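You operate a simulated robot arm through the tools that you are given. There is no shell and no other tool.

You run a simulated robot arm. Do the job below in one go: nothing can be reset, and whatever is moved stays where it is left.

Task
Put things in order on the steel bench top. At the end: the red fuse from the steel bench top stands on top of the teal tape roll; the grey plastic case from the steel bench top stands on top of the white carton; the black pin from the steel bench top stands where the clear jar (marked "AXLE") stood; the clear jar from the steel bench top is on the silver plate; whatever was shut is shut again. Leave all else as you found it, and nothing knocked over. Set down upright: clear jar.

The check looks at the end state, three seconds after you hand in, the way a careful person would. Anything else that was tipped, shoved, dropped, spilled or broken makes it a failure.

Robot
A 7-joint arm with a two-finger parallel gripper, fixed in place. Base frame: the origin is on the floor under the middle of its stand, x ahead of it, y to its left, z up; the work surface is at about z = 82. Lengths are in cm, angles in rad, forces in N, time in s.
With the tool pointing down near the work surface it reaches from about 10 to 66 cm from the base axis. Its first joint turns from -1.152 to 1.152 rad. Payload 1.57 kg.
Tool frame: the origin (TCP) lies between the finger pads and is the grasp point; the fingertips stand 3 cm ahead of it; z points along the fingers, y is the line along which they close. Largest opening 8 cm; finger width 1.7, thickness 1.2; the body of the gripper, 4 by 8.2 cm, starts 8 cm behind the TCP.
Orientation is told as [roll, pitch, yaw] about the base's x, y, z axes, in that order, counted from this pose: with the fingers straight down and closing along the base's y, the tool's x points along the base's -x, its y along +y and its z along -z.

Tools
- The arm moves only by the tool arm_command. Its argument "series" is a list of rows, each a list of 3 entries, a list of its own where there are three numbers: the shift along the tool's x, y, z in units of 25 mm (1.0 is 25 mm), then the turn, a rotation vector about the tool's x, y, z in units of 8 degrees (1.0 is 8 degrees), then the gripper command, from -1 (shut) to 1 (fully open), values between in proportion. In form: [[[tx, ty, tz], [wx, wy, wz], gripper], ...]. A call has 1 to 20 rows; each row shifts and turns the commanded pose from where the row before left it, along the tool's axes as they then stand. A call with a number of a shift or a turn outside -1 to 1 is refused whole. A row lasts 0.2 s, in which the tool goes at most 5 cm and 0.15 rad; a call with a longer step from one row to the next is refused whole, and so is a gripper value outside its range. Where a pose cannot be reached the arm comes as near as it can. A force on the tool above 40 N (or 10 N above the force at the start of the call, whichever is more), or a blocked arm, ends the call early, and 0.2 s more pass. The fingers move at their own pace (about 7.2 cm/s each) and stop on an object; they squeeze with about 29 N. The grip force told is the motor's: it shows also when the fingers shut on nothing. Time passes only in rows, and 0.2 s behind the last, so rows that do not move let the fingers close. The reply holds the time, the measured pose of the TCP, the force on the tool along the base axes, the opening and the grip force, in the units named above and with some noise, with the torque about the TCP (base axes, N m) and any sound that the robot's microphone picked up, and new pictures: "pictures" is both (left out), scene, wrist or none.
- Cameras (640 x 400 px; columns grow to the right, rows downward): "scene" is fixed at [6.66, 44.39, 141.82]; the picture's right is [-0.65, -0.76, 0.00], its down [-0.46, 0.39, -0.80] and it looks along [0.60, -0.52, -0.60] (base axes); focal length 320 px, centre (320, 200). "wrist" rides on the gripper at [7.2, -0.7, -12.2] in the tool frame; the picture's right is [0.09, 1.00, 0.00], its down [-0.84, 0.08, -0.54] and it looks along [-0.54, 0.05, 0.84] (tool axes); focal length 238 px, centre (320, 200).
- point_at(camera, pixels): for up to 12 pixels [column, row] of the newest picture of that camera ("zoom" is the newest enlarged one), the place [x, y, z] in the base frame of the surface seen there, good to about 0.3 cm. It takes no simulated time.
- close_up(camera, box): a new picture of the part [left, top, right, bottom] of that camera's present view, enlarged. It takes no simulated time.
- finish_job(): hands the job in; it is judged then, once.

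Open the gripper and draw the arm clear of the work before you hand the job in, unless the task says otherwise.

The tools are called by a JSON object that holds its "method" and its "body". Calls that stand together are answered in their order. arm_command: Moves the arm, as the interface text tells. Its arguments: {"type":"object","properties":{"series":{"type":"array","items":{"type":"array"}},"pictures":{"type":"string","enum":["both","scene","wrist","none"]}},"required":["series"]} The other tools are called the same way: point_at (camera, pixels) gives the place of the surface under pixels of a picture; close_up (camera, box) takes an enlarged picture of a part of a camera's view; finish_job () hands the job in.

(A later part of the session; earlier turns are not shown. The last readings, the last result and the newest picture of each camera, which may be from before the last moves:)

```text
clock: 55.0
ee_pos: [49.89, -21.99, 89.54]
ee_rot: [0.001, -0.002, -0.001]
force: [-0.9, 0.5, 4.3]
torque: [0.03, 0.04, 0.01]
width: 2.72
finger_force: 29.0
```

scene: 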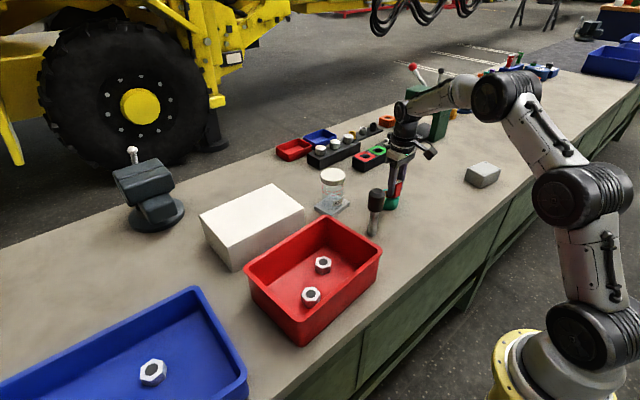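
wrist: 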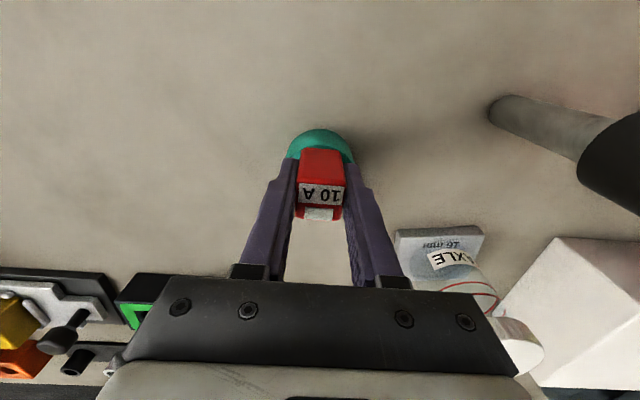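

The push of 4.3 N shows the fuse is seated on the rim. I'll ease off slightly and open gradually.

{"method": "arm_command", "body": {"series": [[[0, 0, -0.015], [0, 0, 0], -1], [[0, 0, 0], [0, 0, 0], -0.3], [[0, 0, 0], [0, 0, 0], -0.25], [[0, 0, 0], [0, 0, 0], -0.15], [[0, 0, 0], [0, 0, 0], 0], [[0, 0, 0], [0, 0, 0], 0.2], [[0, 0, 0], [0, 0, 0], 0.2], [[0, 0, 0], [0, 0, 0], 0.2]]}}

{"method": "close_up", "body": {"camera": "scene", "box": [360, 160, 420, 220]}}

{"method": "close_up", "body": {"camera": "wrist", "box": [260, 100, 380, 230]}}

```text
clock: 56.8
ee_pos: [49.95, -21.97, 89.57]
ee_rot: [-0.001, 0.0, 0.0]
force: [-0.4, 0.1, 0.9]
torque: [0.02, -0.01, 0.0]
width: 4.8
finger_force: 0.1
```

scene: 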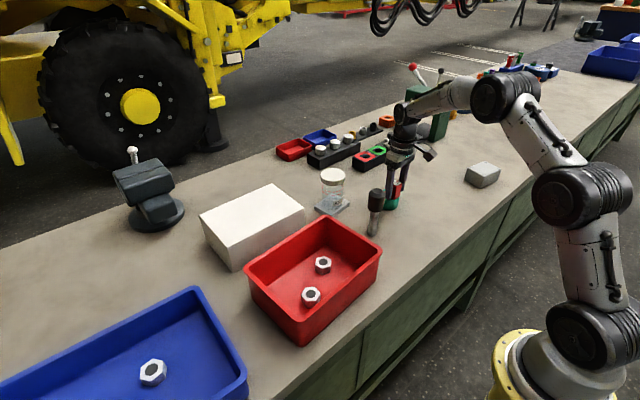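
wrist: 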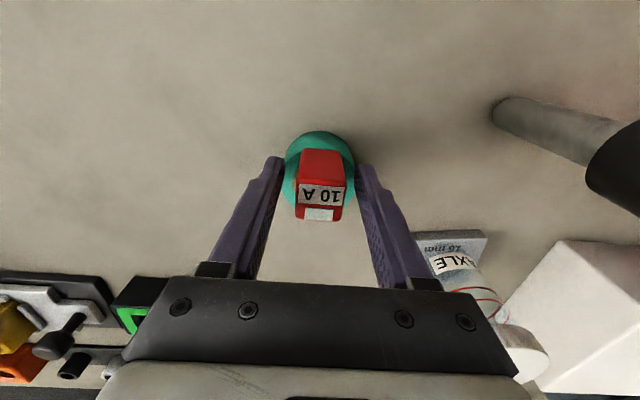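

```text
6.67 times, centred on (390, 190) of scene
```

zoom: 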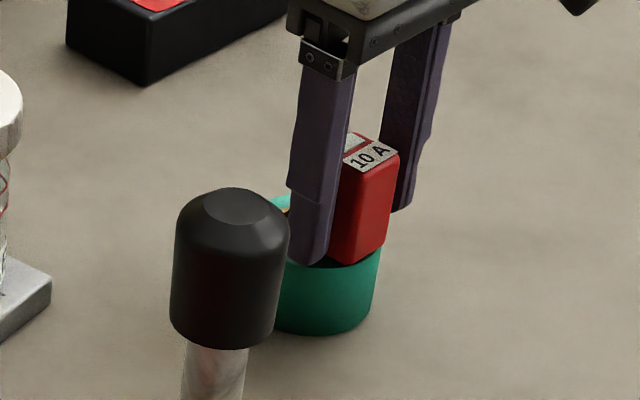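

```text
3.08 times, centred on (320, 165) of wrist
```

zoom: 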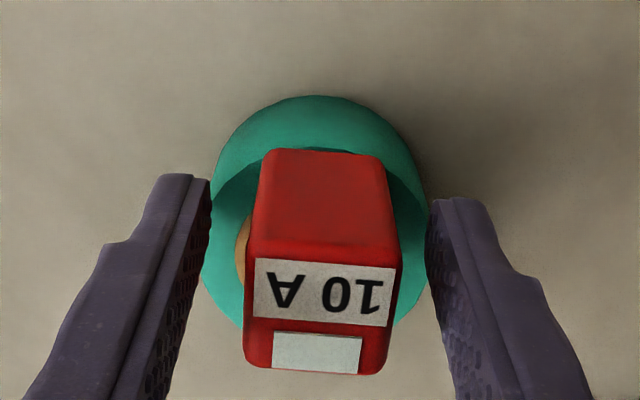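

The fuse stands upright on the tape ring with the fingers clear on both sides. I'll rise straight up, then travel toward the grey case and look at it.

{"method": "arm_command", "body": {"series": [[[0, 0, -0.2], [0, 0, 0], 0.2], [[0, 0, -0.6], [0, 0, 0], 0.2], [[0, 0, -0.9], [0, 0, 0], 0.2], [[0, 0, -0.9], [0, 0, 0], 0.3], [[0, 0, -0.5], [0, 0, 0], 0.6], [[0.2, -0.5, 0], [0, 0, 0], 1], [[0.35, -0.95, 0], [0, 0, 0], 1], [[0.35, -0.95, 0], [0, 0, 0], 1], [[0.35, -0.95, 0], [0, 0, 0], 1], [[0.35, -0.95, 0], [0, 0, 0], 1], [[0.35, -0.95, 0], [0, 0, 0], 1], [[0.35, -0.95, 0], [0, 0, 0], 1], [[0.35, -0.95, 0], [0, 0, 0], 1], [[0.35, -0.95, 0], [0, 0, 0], 1], [[0.35, -0.95, 0], [0, 0, 0], 1], [[0.35, -0.8, 0], [0, 0, 0], 1], [[0.3, -0.4, 0], [0, 0, 0], 1], [[0, 0, 0], [0, 0, 0], 1]]}}

{"method": "close_up", "body": {"camera": "scene", "box": [340, 150, 440, 250]}}

```text
clock: 60.6
ee_pos: [39.75, -47.81, 97.29]
ee_rot: [-0.001, 0.002, 0.001]
force: [-0.8, 0.6, -0.5]
torque: [0.02, -0.02, 0.02]
width: 7.98
finger_force: 0.1
```

scene: 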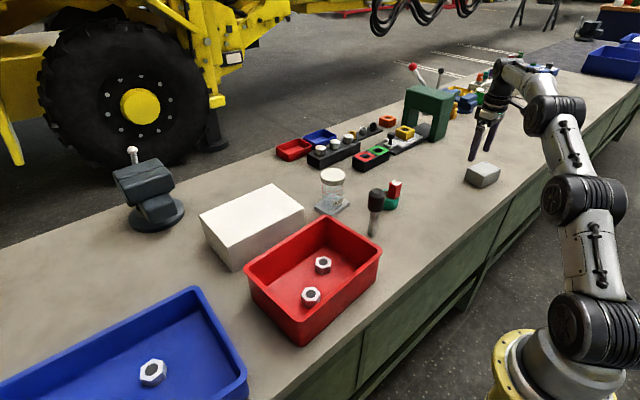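
wrist: 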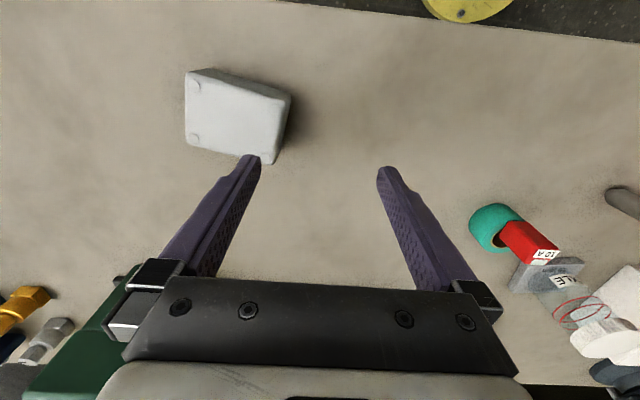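

```text
4.00 times, centred on (390, 200) of scene
```

zoom: 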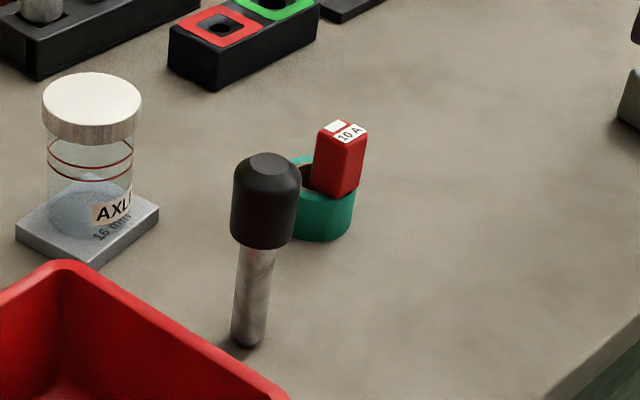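

The fuse stays upright on the tape and the pin and jar are undisturbed. I'll turn the tool by about -101° so the fingers close across the case's short side.

{"method": "arm_command", "body": {"series": [[[0, 0, 0], [0, 0, 0.5], 1], [[0, 0, 0], [0, 0, 1], 1], [[0, 0, 0], [0, 0, 1], 1], [[0, 0, 0], [0, 0, 1], 1], [[0, 0, 0], [0, 0, 1], 1], [[0, 0, 0], [0, 0, 1], 1], [[0, 0, 0], [0, 0, 1], 1], [[0, 0, 0], [0, 0, 1], 1], [[0, 0, 0], [0, 0, 1], 1], [[0, 0, 0], [0, 0, 1], 1], [[0, 0, 0], [0, 0, 1], 1], [[0, 0, 0], [0, 0, 1], 1], [[0, 0, 0], [0, 0, 1], 1], [[0, 0, 0], [0, 0, 0.16], 1], [[0, 0, 0], [0, 0, 0], 1], [[0, 0, 0], [0, 0, 0], 1]]}}

{"method": "close_up", "body": {"camera": "wrist", "box": [220, 80, 420, 280]}}

```text
clock: 64.0
ee_pos: [39.87, -47.62, 97.39]
ee_rot: [-0.001, 0.001, -1.768]
force: [0.3, 0.2, 0.0]
torque: [0.01, 0.0, 0.03]
width: 8.01
finger_force: 0.0
```

scene: 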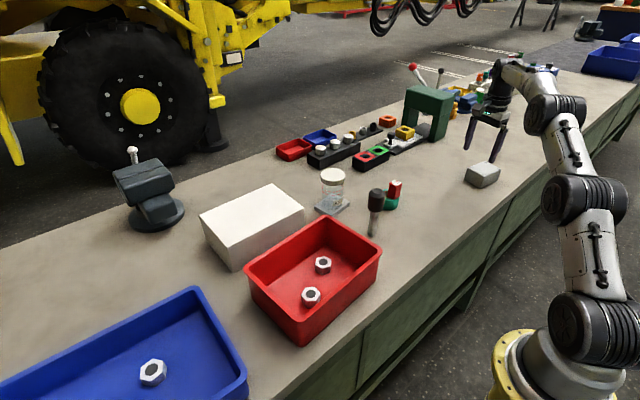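
wrist: 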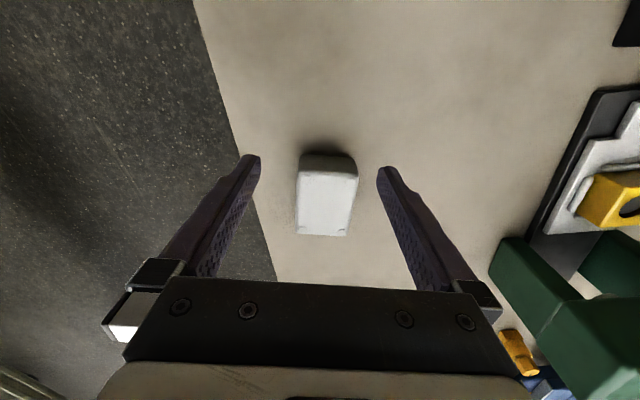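

```text
2.00 times, centred on (320, 180) of wrist
```

zoom: 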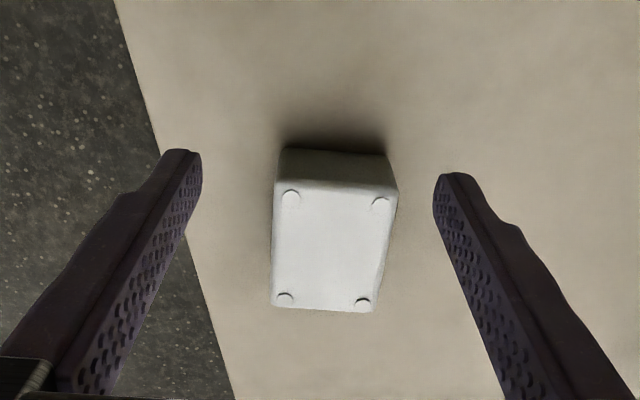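

The case is now aligned between the fingers in the wrist view; I'll measure its corners and sides.

{"method": "close_up", "body": {"camera": "wrist", "box": [280, 140, 370, 245]}}

```text
3.81 times, centred on (325, 192) of wrist
```

zoom: 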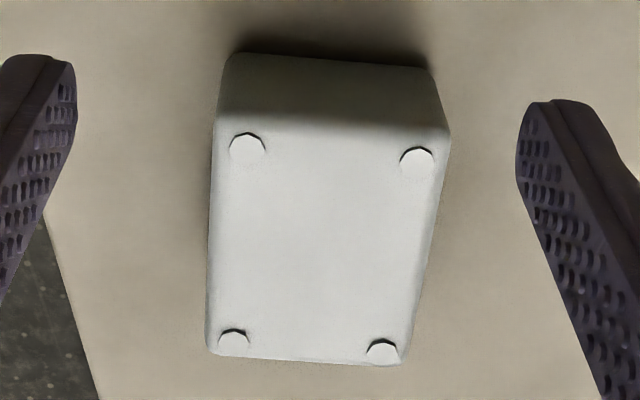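

{"method": "point_at", "body": {"camera": "zoom", "pixels": [[247, 148], [416, 162], [383, 350], [233, 338], [322, 245], [222, 130], [445, 140], [402, 350], [211, 340], [235, 60], [425, 75], [320, 100]]}}

```text
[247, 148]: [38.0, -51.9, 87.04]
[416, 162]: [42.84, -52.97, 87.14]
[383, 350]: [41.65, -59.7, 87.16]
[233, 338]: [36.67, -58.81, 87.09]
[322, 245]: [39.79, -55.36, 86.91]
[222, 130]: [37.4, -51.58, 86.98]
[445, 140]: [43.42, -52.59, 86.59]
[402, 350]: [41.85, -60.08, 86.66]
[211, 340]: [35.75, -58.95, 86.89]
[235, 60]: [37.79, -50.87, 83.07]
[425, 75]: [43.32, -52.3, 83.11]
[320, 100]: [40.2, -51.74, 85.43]
```

The case is centred at about (39.6, -55.75), roughly 6.2 × 8 cm and 68 cm from the base axis, beyond straight-down reach. I'll tilt the tool about 15° outward around its closing axis, which keeps the pads flat on the case's sides, then shift sideways 1.3 cm and come down to z about 92.

{"method": "arm_command", "body": {"series": [[[0, 0, 0], [0, -0.94, 0], 1], [[0, 0, 0], [0, -0.94, 0], 1], [[0, 0.536, 0], [0, 0, 0], 1], [[0.1817, 0, 0.676], [0, 0, 0], 1], [[0.1817, 0, 0.676], [0, 0, 0], 1], [[0.1817, 0, 0.676], [0, 0, 0], 1], [[0, 0, 0], [0, 0, 0], 1], [[0, 0, 0], [0, 0, 0], 1]]}}

```text
clock: 65.8
ee_pos: [41.02, -47.81, 92.19]
ee_rot: [0.0, -0.262, -1.767]
force: [0.9, -0.3, 0.0]
torque: [0.01, 0.0, -0.01]
width: 8.02
finger_force: 0.0
```

scene: 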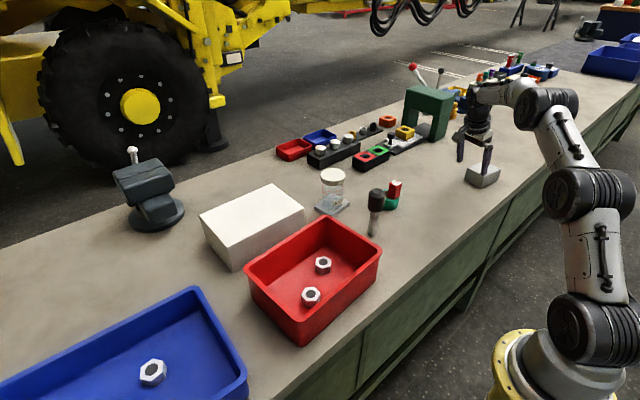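
wrist: 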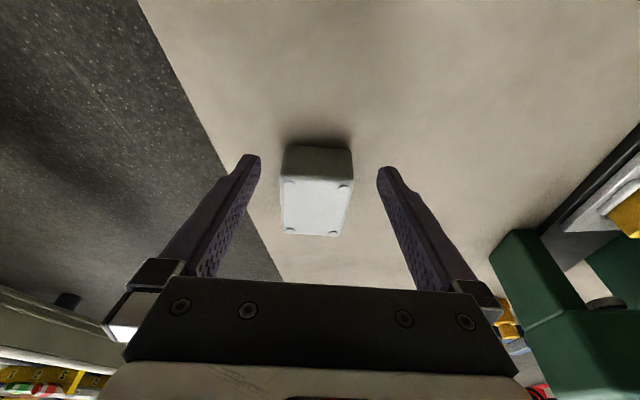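

The pose is as intended, with a 15° tilt and z 92.2. I'll move outward 5 cm along the case's long axis, staying above it, and check alignment.

{"method": "arm_command", "body": {"series": [[[-0.644, 0, 0.173], [0, 0, 0], 1], [[-0.644, 0, 0.173], [0, 0, 0], 1], [[-0.644, 0, 0.173], [0, 0, 0], 1], [[0, 0, 0], [0, 0, 0], 1], [[0, 0, 0], [0, 0, 0], 1]]}}

{"method": "close_up", "body": {"camera": "wrist", "box": [220, 80, 420, 280]}}

{"method": "close_up", "body": {"camera": "scene", "box": [430, 100, 550, 210]}}

```text
clock: 67.0
ee_pos: [40.14, -52.86, 92.12]
ee_rot: [-0.001, -0.26, -1.769]
force: [-1.1, 0.1, 0.4]
torque: [0.03, -0.02, 0.02]
width: 8.0
finger_force: 0.0
```

scene: 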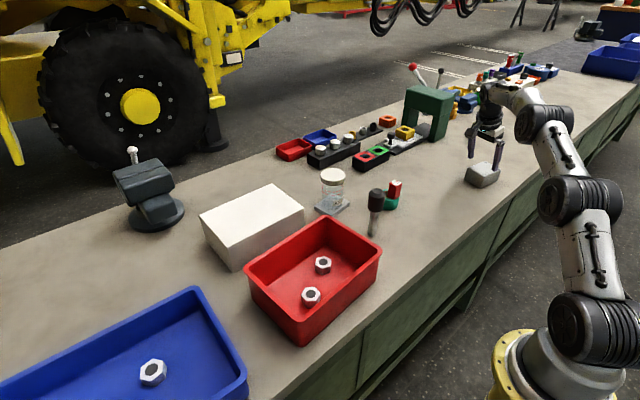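
wrist: 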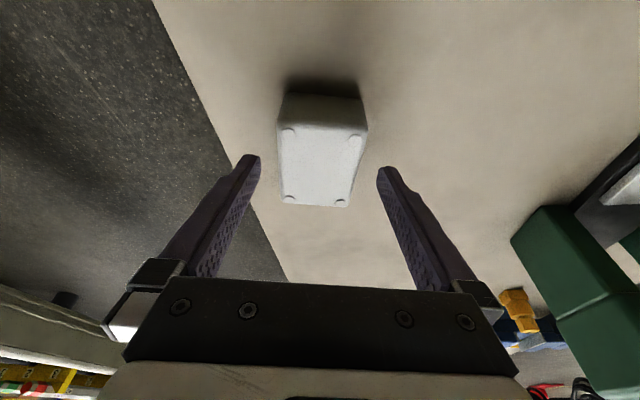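

```text
2.00 times, centred on (320, 180) of wrist
```

zoom: 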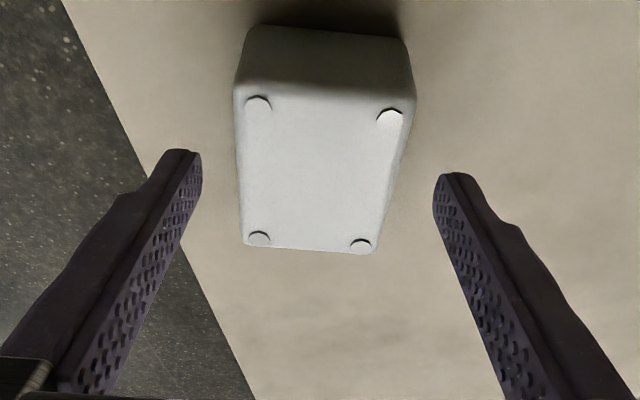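

```text
3.64 times, centred on (490, 155) of scene
```

zoom: 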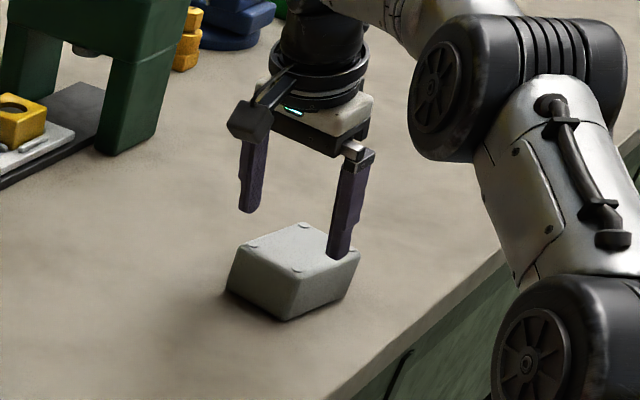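

The lateral and yaw alignment is within a millimetre by projection. I'll move outward 1.7 cm more and then lower around the case to TCP about 85.6.

{"method": "arm_command", "body": {"series": [[[-0.657, 0, 0.1765], [0, 0, 0], 1], [[0, 0, 0], [0, 0, 0], 1], [[0.1817, 0, 0.676], [0, 0, 0], 1], [[0.1817, 0, 0.676], [0, 0, 0], 1], [[0.1557, 0, 0.5794], [0, 0, 0], 1], [[0.1038, 0, 0.3863], [0, 0, 0], 1], [[0.039, 0, 0.145], [0, 0, 0], 1], [[0, 0, 0], [0, 0, 0], 1], [[0, 0, 0], [0, 0, 0], 1]]}}

{"method": "close_up", "body": {"camera": "wrist", "box": [220, 80, 420, 280]}}

{"method": "close_up", "body": {"camera": "scene", "box": [430, 100, 550, 210]}}

```text
clock: 69.0
ee_pos: [40.0, -54.48, 85.62]
ee_rot: [0.0, -0.262, -1.769]
force: [-0.7, 0.2, -0.2]
torque: [-0.02, 0.03, 0.0]
width: 7.99
finger_force: 0.0
```

scene: 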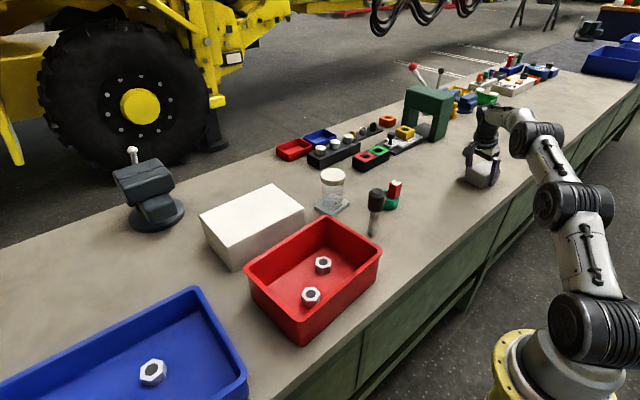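
wrist: 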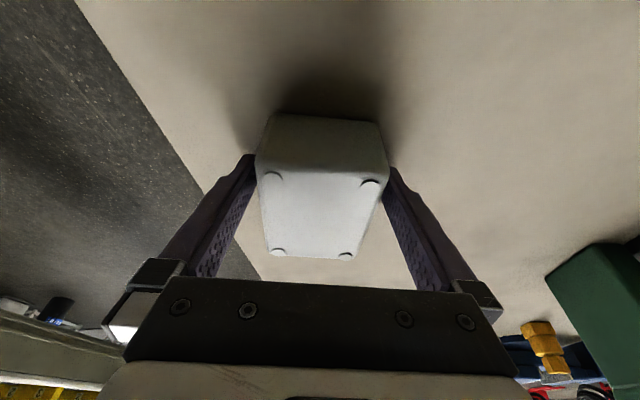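

```text
2.00 times, centred on (320, 180) of wrist
```

zoom: 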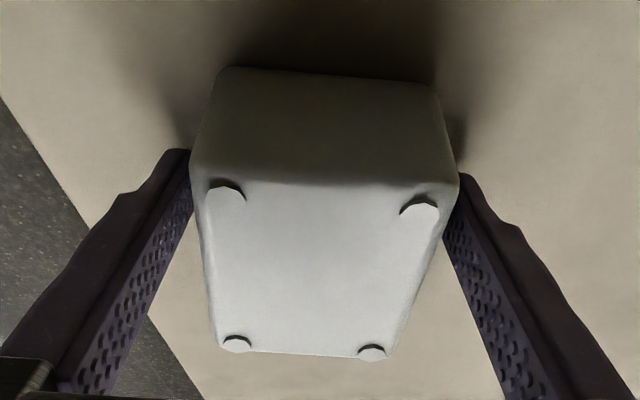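

```text
3.64 times, centred on (490, 155) of scene
```

zoom: 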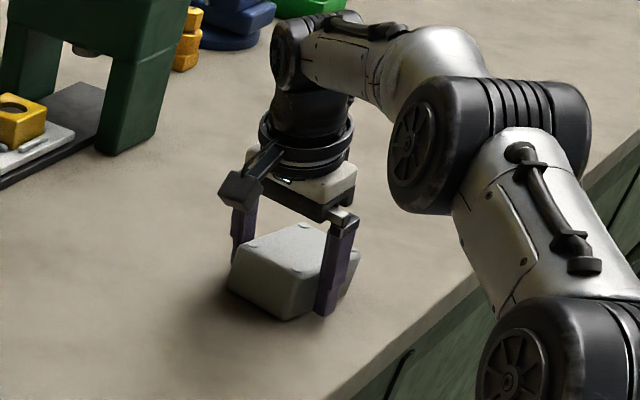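

The fingers straddle the case evenly without contact. I'll close gradually and grip.

{"method": "arm_command", "body": {"series": [[[0, 0, 0], [0, 0, 0], 0.8], [[0, 0, 0], [0, 0, 0], 0.7], [[0, 0, 0], [0, 0, 0], 0.62], [[0, 0, 0], [0, 0, 0], 0.56], [[0, 0, 0], [0, 0, 0], 0.5], [[0, 0, 0], [0, 0, 0], 0.3], [[0, 0, 0], [0, 0, 0], -1], [[0, 0, 0], [0, 0, 0], -1], [[0, 0, 0], [0, 0, 0], -1]]}}

{"method": "close_up", "body": {"camera": "wrist", "box": [220, 80, 420, 280]}}

```text
clock: 71.0
ee_pos: [39.85, -54.47, 85.7]
ee_rot: [0.0, -0.262, -1.768]
force: [-1.2, 0.3, 0.3]
torque: [0.02, 0.07, -0.01]
width: 6.75
finger_force: 29.1
```

scene: 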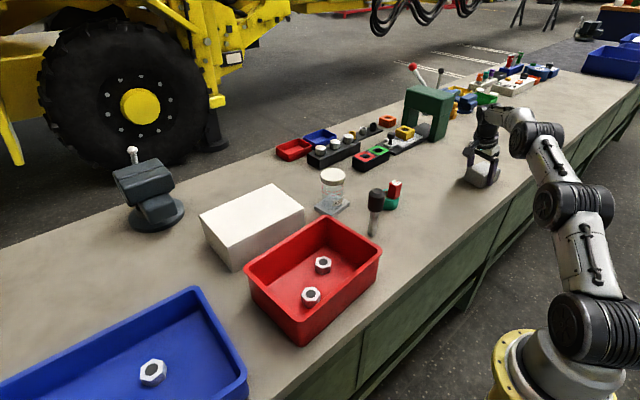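
wrist: 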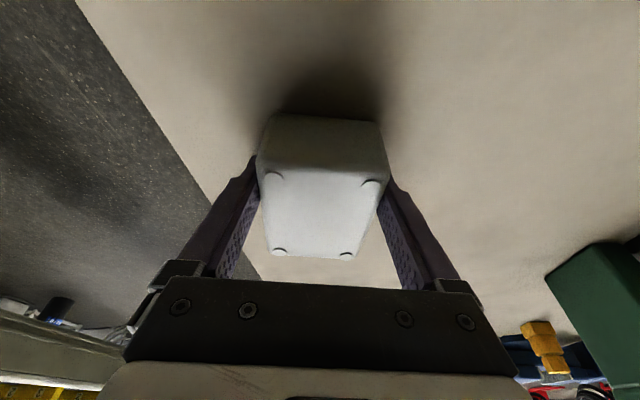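

```text
2.00 times, centred on (320, 180) of wrist
```

zoom: 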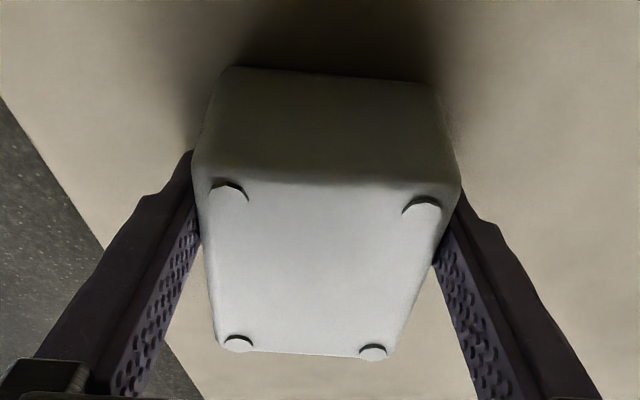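

The case is gripped at a width of 6.75. I'll lift about 1.2 cm straight up and check that it stays level.

{"method": "arm_command", "body": {"series": [[[-0.026, 0, -0.0966], [0, 0, 0], -1], [[-0.052, 0, -0.193], [0, 0, 0], -1], [[-0.052, 0, -0.193], [0, 0, 0], -1], [[0, 0, 0], [0, 0, 0], -1], [[0, 0, 0], [0, 0, 0], -1]]}}

{"method": "close_up", "body": {"camera": "wrist", "box": [220, 80, 420, 280]}}

{"method": "close_up", "body": {"camera": "scene", "box": [440, 110, 530, 210]}}

```text
clock: 72.2
ee_pos: [39.77, -54.36, 86.96]
ee_rot: [0.0, -0.263, -1.767]
force: [0.6, 0.0, -2.2]
torque: [0.01, -0.01, 0.0]
width: 6.79
finger_force: 28.6
```

scene: 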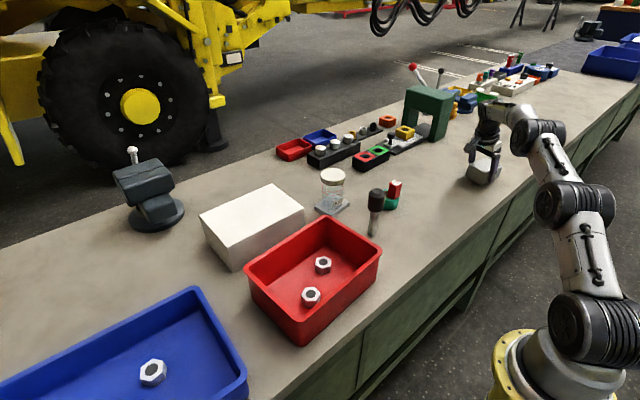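
wrist: 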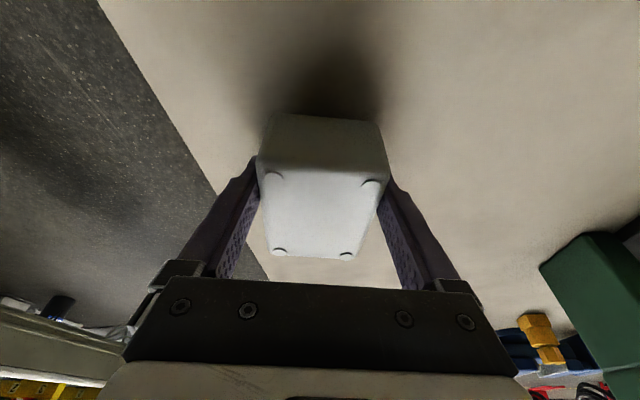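

```text
2.00 times, centred on (320, 180) of wrist
```

zoom: 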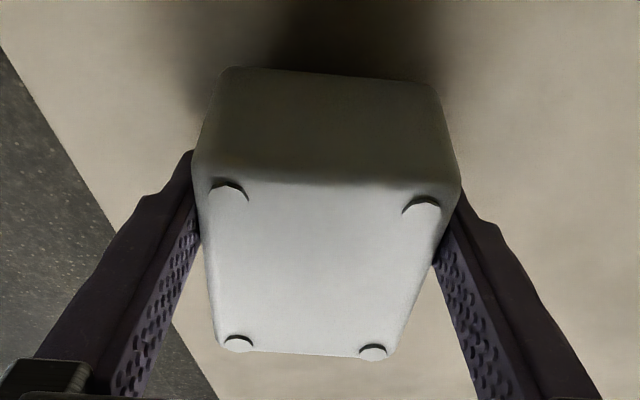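

```text
4.00 times, centred on (485, 160) of scene
```

zoom: 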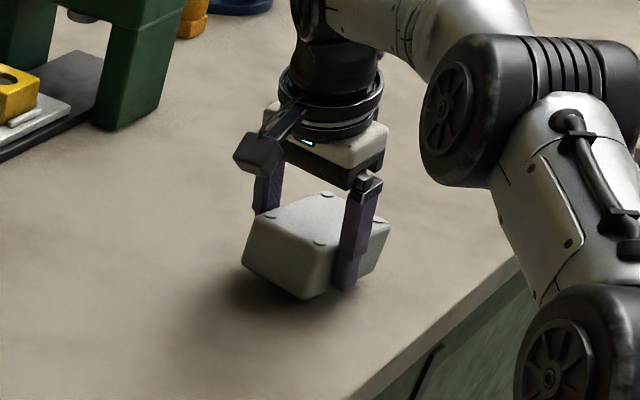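

The case stays level in the grip and weighs about 2.4 N. I'll lift it, draw inward to around (36, -38, 99), and keep the route on the inner side of the pin and fuse.

{"method": "arm_command", "body": {"series": [[[-0.104, 0, -0.386], [0, 0, 0], -1], [[-0.104, 0, -0.386], [0, 0, 0], -1], [[0.35, -0.2, -0.55], [0, 0, 0], -1], [[0.614, -0.35, -0.683], [0, 0, 0], -1], [[0.614, -0.35, -0.683], [0, 0, 0], -1], [[0.614, -0.35, -0.683], [0, 0, 0], -1], [[0.614, -0.35, -0.683], [0, 0, 0], -1], [[0.614, -0.35, -0.683], [0, 0, 0], -1], [[0.614, -0.35, -0.683], [0, 0, 0], -1], [[0.5, -0.28, -0.5], [0, 0, 0], -1], [[0.2, -0.1, -0.1], [0, 0, 0], -1], [[0, 0, 0], [0, 0, 0], -1]]}}

{"method": "close_up", "body": {"camera": "wrist", "box": [220, 80, 420, 280]}}

```text
clock: 74.8
ee_pos: [36.27, -38.83, 98.67]
ee_rot: [0.0, -0.261, -1.768]
force: [0.5, -0.4, -2.1]
torque: [0.05, 0.0, -0.02]
width: 6.8
finger_force: 29.1
```

scene: 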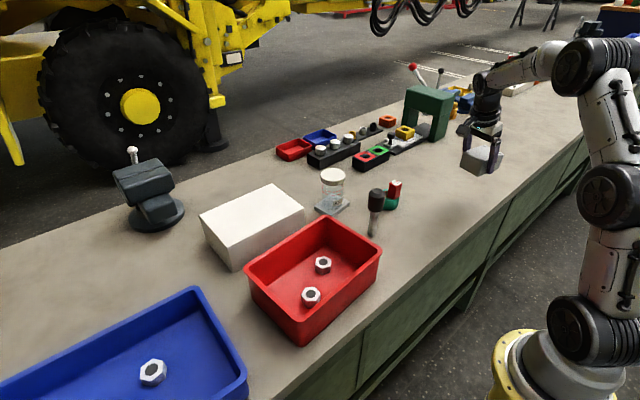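
wrist: 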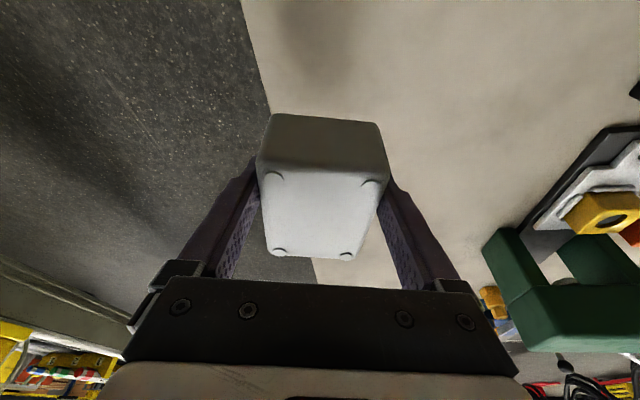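

```text
2.00 times, centred on (320, 180) of wrist
```

zoom: 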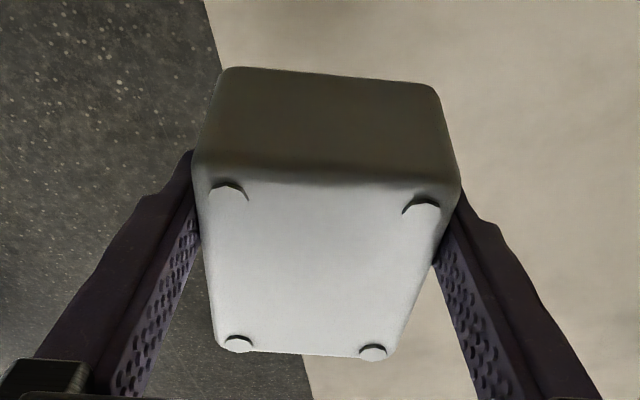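

The grip is unchanged and the case is level. I'll yaw the tool back to zero here, clear of everything, about the vertical axis so the tilt is kept.

{"method": "arm_command", "body": {"series": [[[0, 0, 0], [-0.1298, 0, -0.4829], -1], [[0, 0, 0], [-0.2595, 0, -0.9657], -1], [[0, 0, 0], [-0.2595, 0, -0.9657], -1], [[0, 0, 0], [-0.2595, 0, -0.9657], -1], [[0, 0, 0], [-0.2595, 0, -0.9657], -1], [[0, 0, 0], [-0.2595, 0, -0.9657], -1], [[0, 0, 0], [-0.2595, 0, -0.9657], -1], [[0, 0, 0], [-0.2595, 0, -0.9657], -1], [[0, 0, 0], [-0.2595, 0, -0.9657], -1], [[0, 0, 0], [-0.2595, 0, -0.9657], -1], [[0, 0, 0], [-0.2595, 0, -0.9657], -1], [[0, 0, 0], [-0.2595, 0, -0.9657], -1], [[0, 0, 0], [-0.2595, 0, -0.9657], -1], [[0, 0, 0], [-0.0415, 0, -0.1545], -1], [[0, 0, 0], [0, 0, 0], -1]]}}

```text
clock: 78.0
ee_pos: [36.13, -38.81, 98.65]
ee_rot: [0.0, -0.263, 0.0]
force: [-0.2, 0.3, -2.5]
torque: [0.01, 0.02, -0.01]
width: 6.76
finger_force: 29.4
```

scene: 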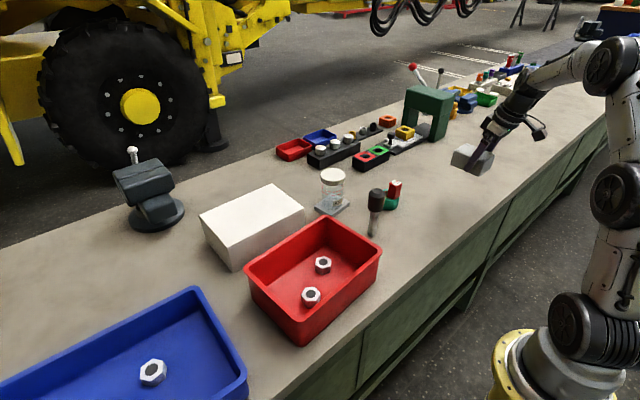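
wrist: 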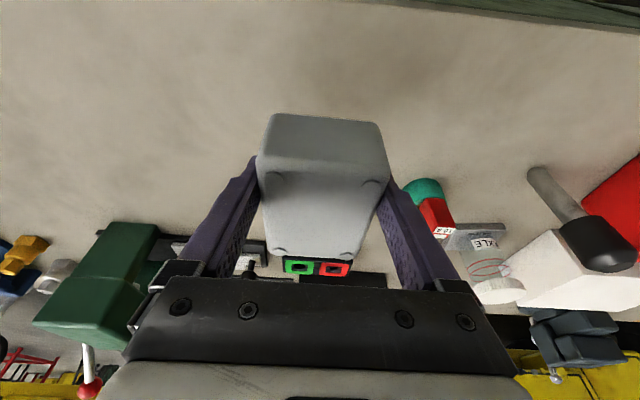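

Yaw is zero and the tilt is kept. I'll carry the case along the inner side (x about 32) past the pin, staying at z 98.6.

{"method": "arm_command", "body": {"series": [[[0.132, 0.4, -0.0355], [0, 0, 0], -1], [[0.132, 0.8, -0.0355], [0, 0, 0], -1], [[0.132, 1, -0.0355], [0, 0, 0], -1], [[0.132, 1, -0.0355], [0, 0, 0], -1], [[0.132, 1, -0.0355], [0, 0, 0], -1], [[0.132, 1, -0.0355], [0, 0, 0], -1], [[0.132, 1, -0.0355], [0, 0, 0], -1], [[0.132, 1, -0.0355], [0, 0, 0], -1], [[0.132, 1, -0.0355], [0, 0, 0], -1], [[0.132, 1, -0.0355], [0, 0, 0], -1], [[0.132, 0.9, -0.0355], [0, 0, 0], -1], [[0.132, 0.5, -0.0355], [0, 0, 0], -1], [[0, 0, 0], [0, 0, 0], -1]]}}

```text
clock: 80.8
ee_pos: [32.05, -12.13, 98.6]
ee_rot: [-0.002, -0.264, 0.003]
force: [-0.8, 0.8, -2.2]
torque: [0.02, 0.0, 0.01]
width: 6.78
finger_force: 28.5
```

scene: 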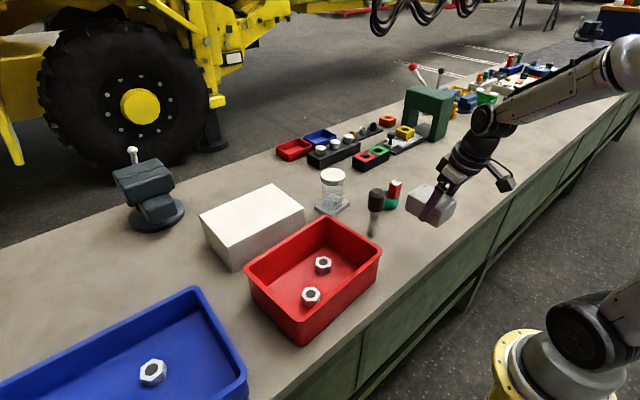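
wrist: 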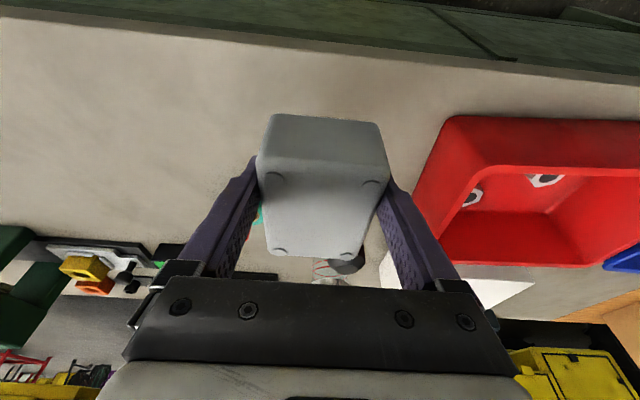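

I'm past the pin line at (32, -12). Next I'll move sideways to y about 15, over the red bin with roughly 3 cm clearance.

{"method": "arm_command", "body": {"series": [[[0, 0.4, 0], [0, 0, 0], -1], [[0, 0.8, 0], [0, 0, 0], -1], [[0, 1, 0], [0, 0, 0], -1], [[0, 1, 0], [0, 0, 0], -1], [[0, 1, 0], [0, 0, 0], -1], [[0, 1, 0], [0, 0, 0], -1], [[0, 1, 0], [0, 0, 0], -1], [[0, 1, 0], [0, 0, 0], -1], [[0, 1, 0], [0, 0, 0], -1], [[0, 1, 0], [0, 0, 0], -1], [[0, 0.9, 0], [0, 0, 0], -1], [[0, 0.75, 0], [0, 0, 0], -1], [[0, 0.1, 0], [0, 0, 0], -1], [[0, 0, 0], [0, 0, 0], -1]]}}

```text
clock: 83.8
ee_pos: [32.09, 15.27, 98.64]
ee_rot: [0.0, -0.26, 0.002]
force: [-0.3, -0.1, -2.5]
torque: [-0.01, 0.03, -0.02]
width: 6.76
finger_force: 28.8
```

scene: 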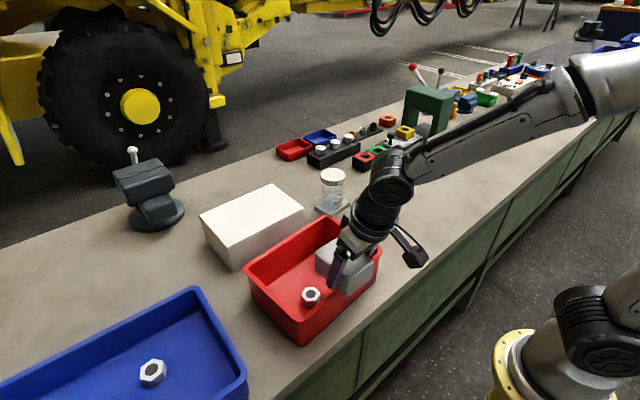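
wrist: 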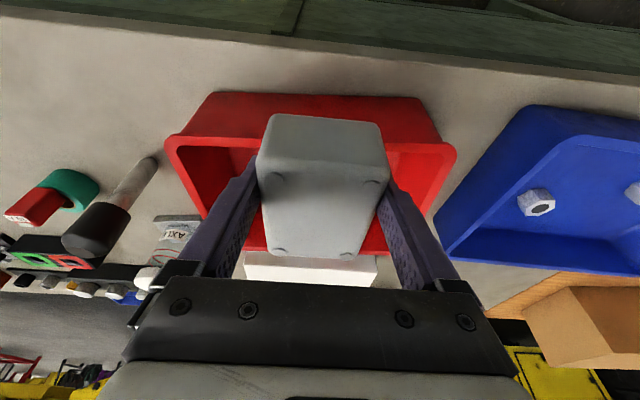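

The case is over the bin at y 15.3 with good clearance. I'll move straight outward to x about 62.9 over the carton.

{"method": "arm_command", "body": {"series": [[[-0.386, 0, 0.1038], [0, 0, 0], -1], [[-0.7726, 0, 0.2076], [0, 0, 0], -1], [[-0.9174, 0, 0.2465], [0, 0, 0], -1], [[-0.9174, 0, 0.2465], [0, 0, 0], -1], [[-0.9174, 0, 0.2465], [0, 0, 0], -1], [[-0.9174, 0, 0.2465], [0, 0, 0], -1], [[-0.9174, 0, 0.2465], [0, 0, 0], -1], [[-0.9174, 0, 0.2465], [0, 0, 0], -1], [[-0.9174, 0, 0.2465], [0, 0, 0], -1], [[-0.9174, 0, 0.2465], [0, 0, 0], -1], [[-0.9174, 0, 0.2465], [0, 0, 0], -1], [[-0.9174, 0, 0.2465], [0, 0, 0], -1], [[-0.9174, 0, 0.2465], [0, 0, 0], -1], [[-0.483, 0, 0.13], [0, 0, 0], -1], [[-0.145, 0, 0.039], [0, 0, 0], -1], [[0, 0, 0], [0, 0, 0], -1], [[0, 0, 0], [0, 0, 0], -1]]}}

{"method": "close_up", "body": {"camera": "scene", "box": [180, 130, 360, 290]}}

```text
clock: 87.4
ee_pos: [62.75, 15.11, 98.58]
ee_rot: [0.001, -0.262, 0.001]
force: [0.7, 0.0, -2.0]
torque: [-0.02, 0.02, 0.03]
width: 6.78
finger_force: 28.8
```

scene: 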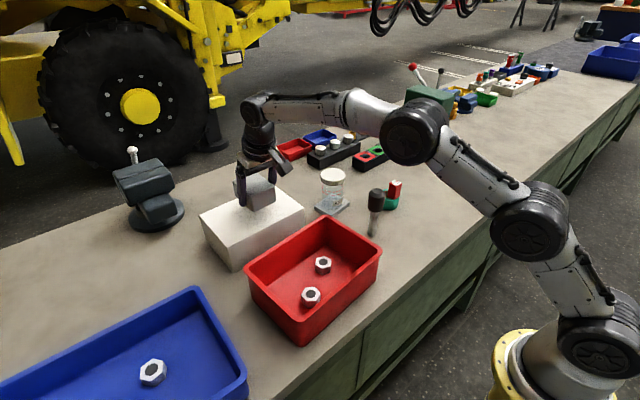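
wrist: 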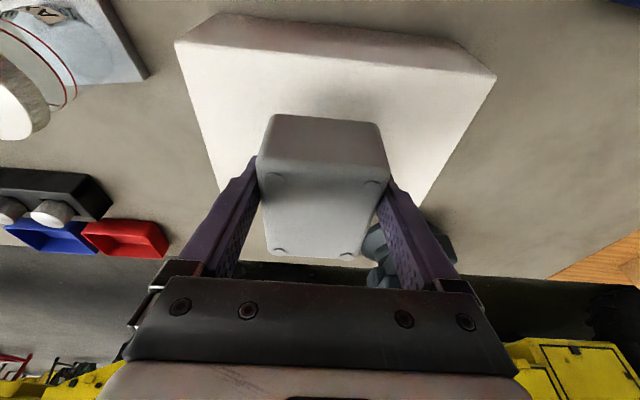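

```text
2.50 times, centred on (270, 210) of scene
```

zoom: 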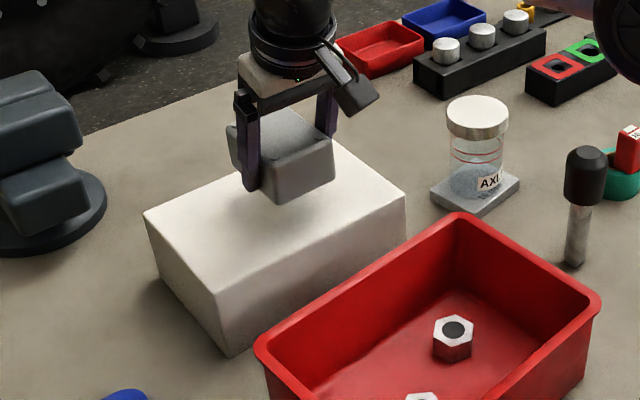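

The case is above the carton near its middle. I'll lower it to just above the expected contact height (TCP about 94.85).

{"method": "arm_command", "body": {"series": [[[0.1298, 0, 0.4829], [0, 0, 0], -1], [[0.1298, 0, 0.4829], [0, 0, 0], -1], [[0.0779, 0, 0.2897], [0, 0, 0], -1], [[0.026, 0, 0.0966], [0, 0, 0], -1], [[0, 0, 0], [0, 0, 0], -1], [[0, 0, 0], [0, 0, 0], -1]]}}

{"method": "close_up", "body": {"camera": "scene", "box": [190, 150, 320, 280]}}

```text
clock: 88.8
ee_pos: [62.57, 15.14, 94.92]
ee_rot: [0.0, -0.262, 0.001]
force: [0.3, -0.8, -1.5]
torque: [0.0, 0.06, -0.04]
width: 6.76
finger_force: 28.9
```

scene: 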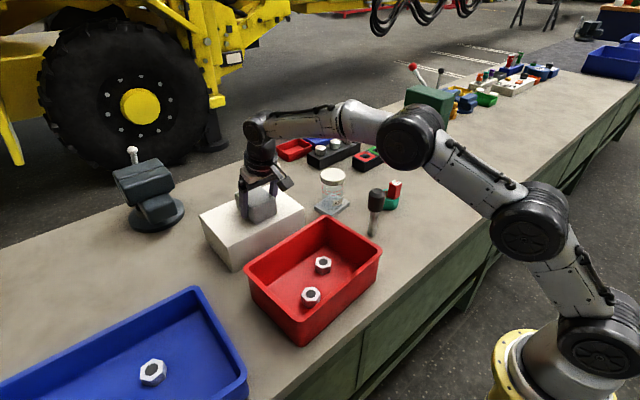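
wrist: 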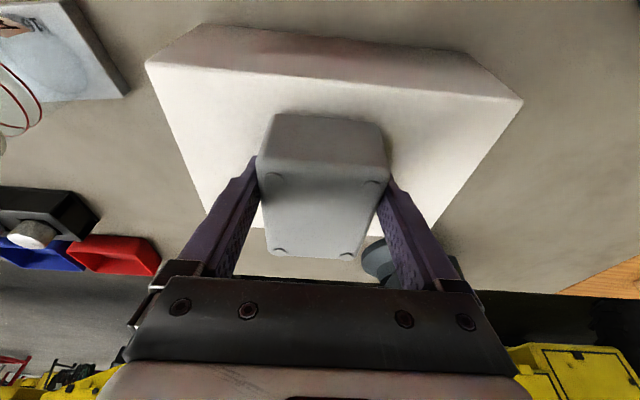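

```text
3.08 times, centred on (255, 215) of scene
```

zoom: 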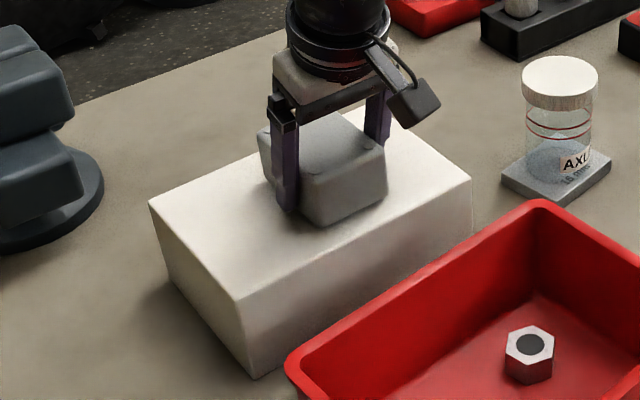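

The case is almost on the carton at TCP 94.92. I'll step down about 0.75 mm at a time and watch the force.

{"method": "arm_command", "body": {"series": [[[0.0078, 0, 0.029], [0, 0, 0], -1], [[0, 0, 0], [0, 0, 0], -1]], "pictures": "none"}}

{"method": "arm_command", "body": {"series": [[[0.0078, 0, 0.029], [0, 0, 0], -1], [[0, 0, 0], [0, 0, 0], -1]], "pictures": "none"}}

{"method": "arm_command", "body": {"series": [[[0.0052, 0, 0.0193], [0, 0, 0], -1], [[0, 0, 0], [0, 0, 0], -1]], "pictures": "none"}}

```text
clock: 89.4
ee_pos: [62.81, 15.24, 94.87]
ee_rot: [0.0, -0.262, 0.0]
force: [0.1, 0.2, -2.4]
torque: [0.0, 0.02, 0.03]
width: 6.78
finger_force: 29.1
```

```text
clock: 90.0
ee_pos: [62.77, 15.17, 95.03]
ee_rot: [0.0, -0.262, 0.001]
force: [0.3, 0.7, -1.4]
torque: [0.01, 0.02, -0.04]
width: 6.76
finger_force: 29.0
```

```text
clock: 90.6
ee_pos: [62.8, 15.18, 94.78]
ee_rot: [0.0, -0.261, -0.001]
force: [-0.2, 0.1, -0.8]
torque: [0.02, 0.04, 0.01]
width: 6.74
finger_force: 29.4
```

The force is climbing slowly (-0.8 N), and contact is close. I'll continue with small steps.

{"method": "arm_command", "body": {"series": [[[0.0052, 0, 0.0193], [0, 0, 0], -1], [[0, 0, 0], [0, 0, 0], -1]], "pictures": "none"}}

{"method": "arm_command", "body": {"series": [[[0.0052, 0, 0.0193], [0, 0, 0], -1], [[0, 0, 0], [0, 0, 0], -1]], "pictures": "none"}}

```text
clock: 91.2
ee_pos: [62.73, 15.34, 94.82]
ee_rot: [0.0, -0.262, 0.002]
force: [-0.6, 0.4, -3.3]
torque: [0.01, -0.02, 0.0]
width: 6.79
finger_force: 28.8
```

```text
clock: 91.8
ee_pos: [62.61, 15.01, 94.75]
ee_rot: [0.0, -0.263, 0.002]
force: [0.1, -0.5, -1.6]
torque: [0.01, 0.06, -0.02]
width: 6.77
finger_force: 28.9
```

There's no contact yet, since the readings are still the hanging weight with noise. I'll keep going in steps and check by picture.

{"method": "arm_command", "body": {"series": [[[0.0078, 0, 0.029], [0, 0, 0], -1], [[0, 0, 0], [0, 0, 0], -1]], "pictures": "none"}}

{"method": "arm_command", "body": {"series": [[[0.0052, 0, 0.0193], [0, 0, 0], -1], [[0, 0, 0], [0, 0, 0], -1]], "pictures": "none"}}

{"method": "close_up", "body": {"camera": "scene", "box": [220, 170, 300, 250]}}

```text
clock: 92.4
ee_pos: [62.73, 15.14, 94.63]
ee_rot: [0.001, -0.264, 0.001]
force: [-0.2, -0.3, -0.5]
torque: [-0.08, -0.03, -0.02]
width: 6.75
finger_force: 28.5
```

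```text
clock: 93.0
ee_pos: [62.72, 15.15, 94.66]
ee_rot: [-0.001, -0.265, 0.001]
force: [-0.9, 1.2, 1.7]
torque: [-0.02, -0.1, 0.04]
width: 6.77
finger_force: 28.6
```

```text
5.00 times, centred on (260, 210) of scene
```

zoom: 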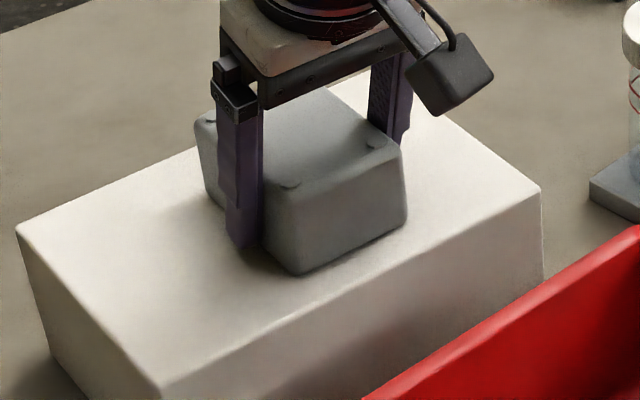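

The force rose to +1.7 N from the -2.2 N hanging value, so the case rests on the carton. I'll open slowly.

{"method": "arm_command", "body": {"series": [[[0, 0, 0], [0, 0, 0], 0.71], [[0, 0, 0], [0, 0, 0], 0.75], [[0, 0, 0], [0, 0, 0], 0.82], [[0, 0, 0], [0, 0, 0], 0.9], [[0, 0, 0], [0, 0, 0], 1], [[0, 0, 0], [0, 0, 0], 1], [[0, 0, 0], [0, 0, 0], 1]]}}

{"method": "close_up", "body": {"camera": "scene", "box": [220, 170, 300, 250]}}

{"method": "close_up", "body": {"camera": "wrist", "box": [220, 80, 420, 280]}}

```text
clock: 94.6
ee_pos: [62.77, 15.22, 94.65]
ee_rot: [0.0, -0.263, 0.001]
force: [0.0, -1.2, 0.1]
torque: [0.0, 0.0, 0.02]
width: 8.0
finger_force: 0.0
```

scene: 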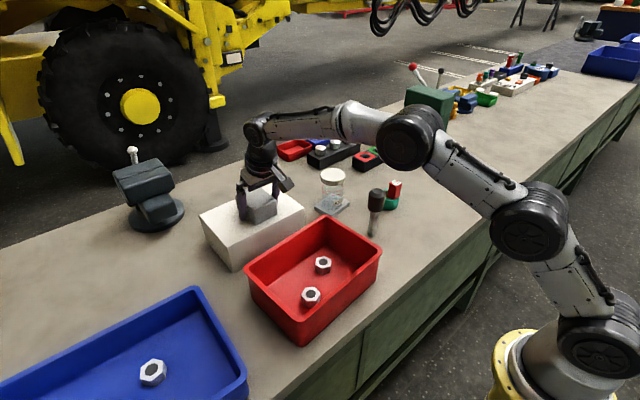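
wrist: 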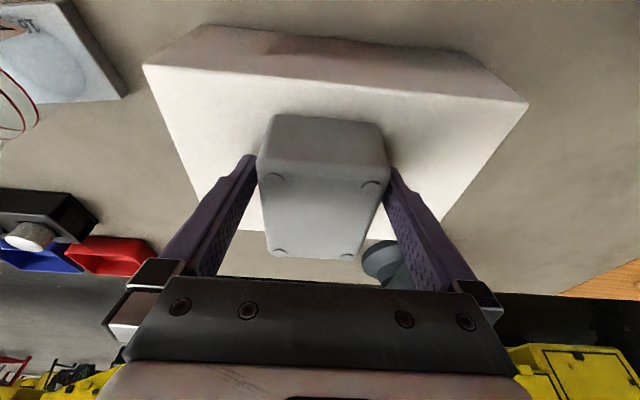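

```text
5.00 times, centred on (260, 210) of scene
```

zoom: 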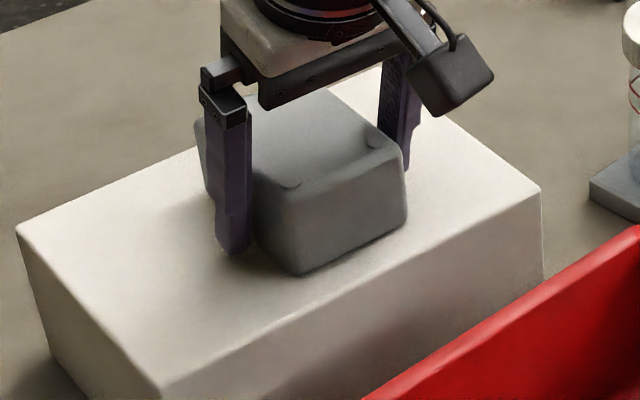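

```text
2.00 times, centred on (320, 180) of wrist
```

zoom: 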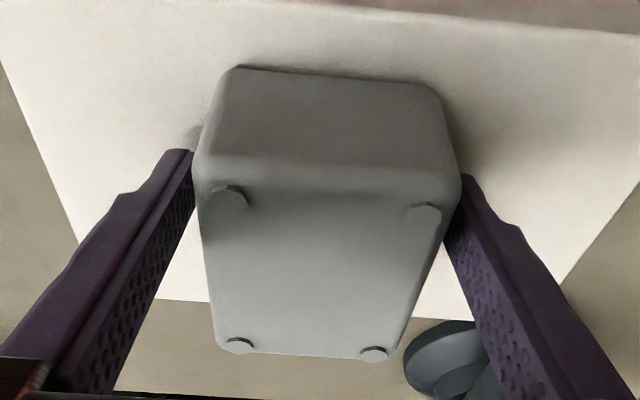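

The case sits flat on the carton and the fingers are clear on both sides. I'll back the gripper straight out along its own axis.

{"method": "arm_command", "body": {"series": [[[0, 0, -0.15], [0, 0, 0], 1], [[0, 0, -0.4], [0, 0, 0], 1], [[0, 0, -0.7], [0, 0, 0], 1], [[0, 0, -0.9], [0, 0, 0], 1], [[0, 0, -0.9], [0, 0, 0], 1], [[0, 0, -0.9], [0, 0, 0], 1], [[0, 0, 0], [0, 0, 0], 1]]}}

{"method": "close_up", "body": {"camera": "scene", "box": [190, 150, 320, 280]}}

```text
clock: 96.2
ee_pos: [60.09, 15.29, 104.18]
ee_rot: [-0.001, -0.265, 0.002]
force: [0.5, -0.6, -0.6]
torque: [-0.01, 0.01, -0.03]
width: 8.03
finger_force: 0.1
```

scene: 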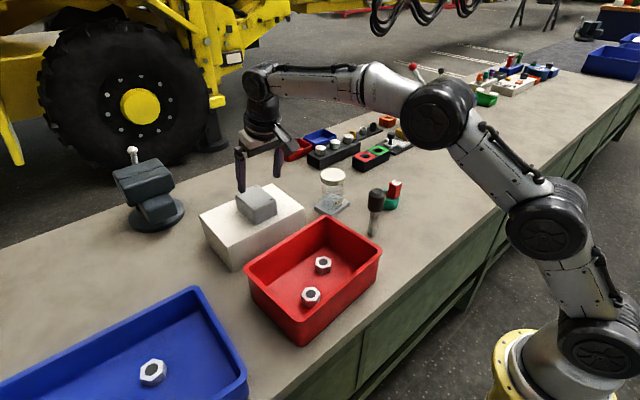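
wrist: 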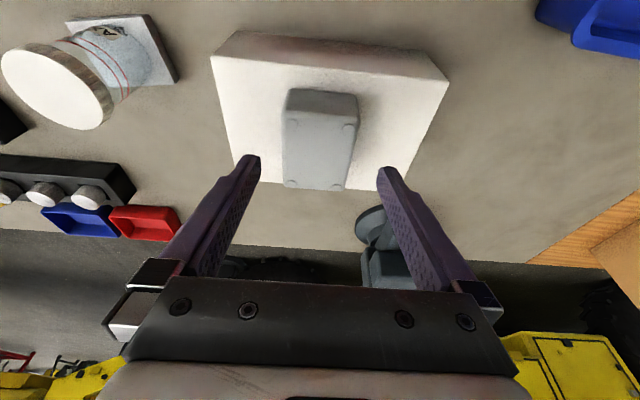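

```text
3.08 times, centred on (255, 215) of scene
```

zoom: 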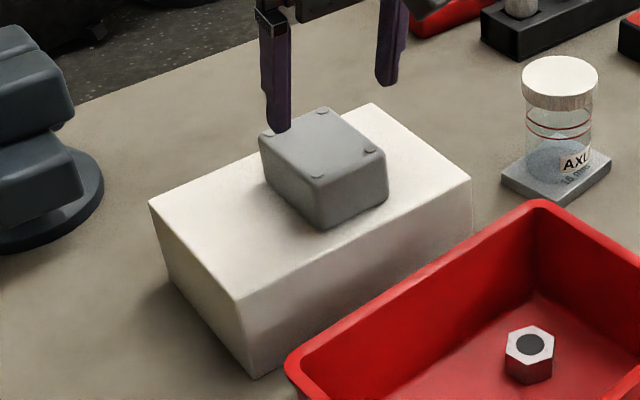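

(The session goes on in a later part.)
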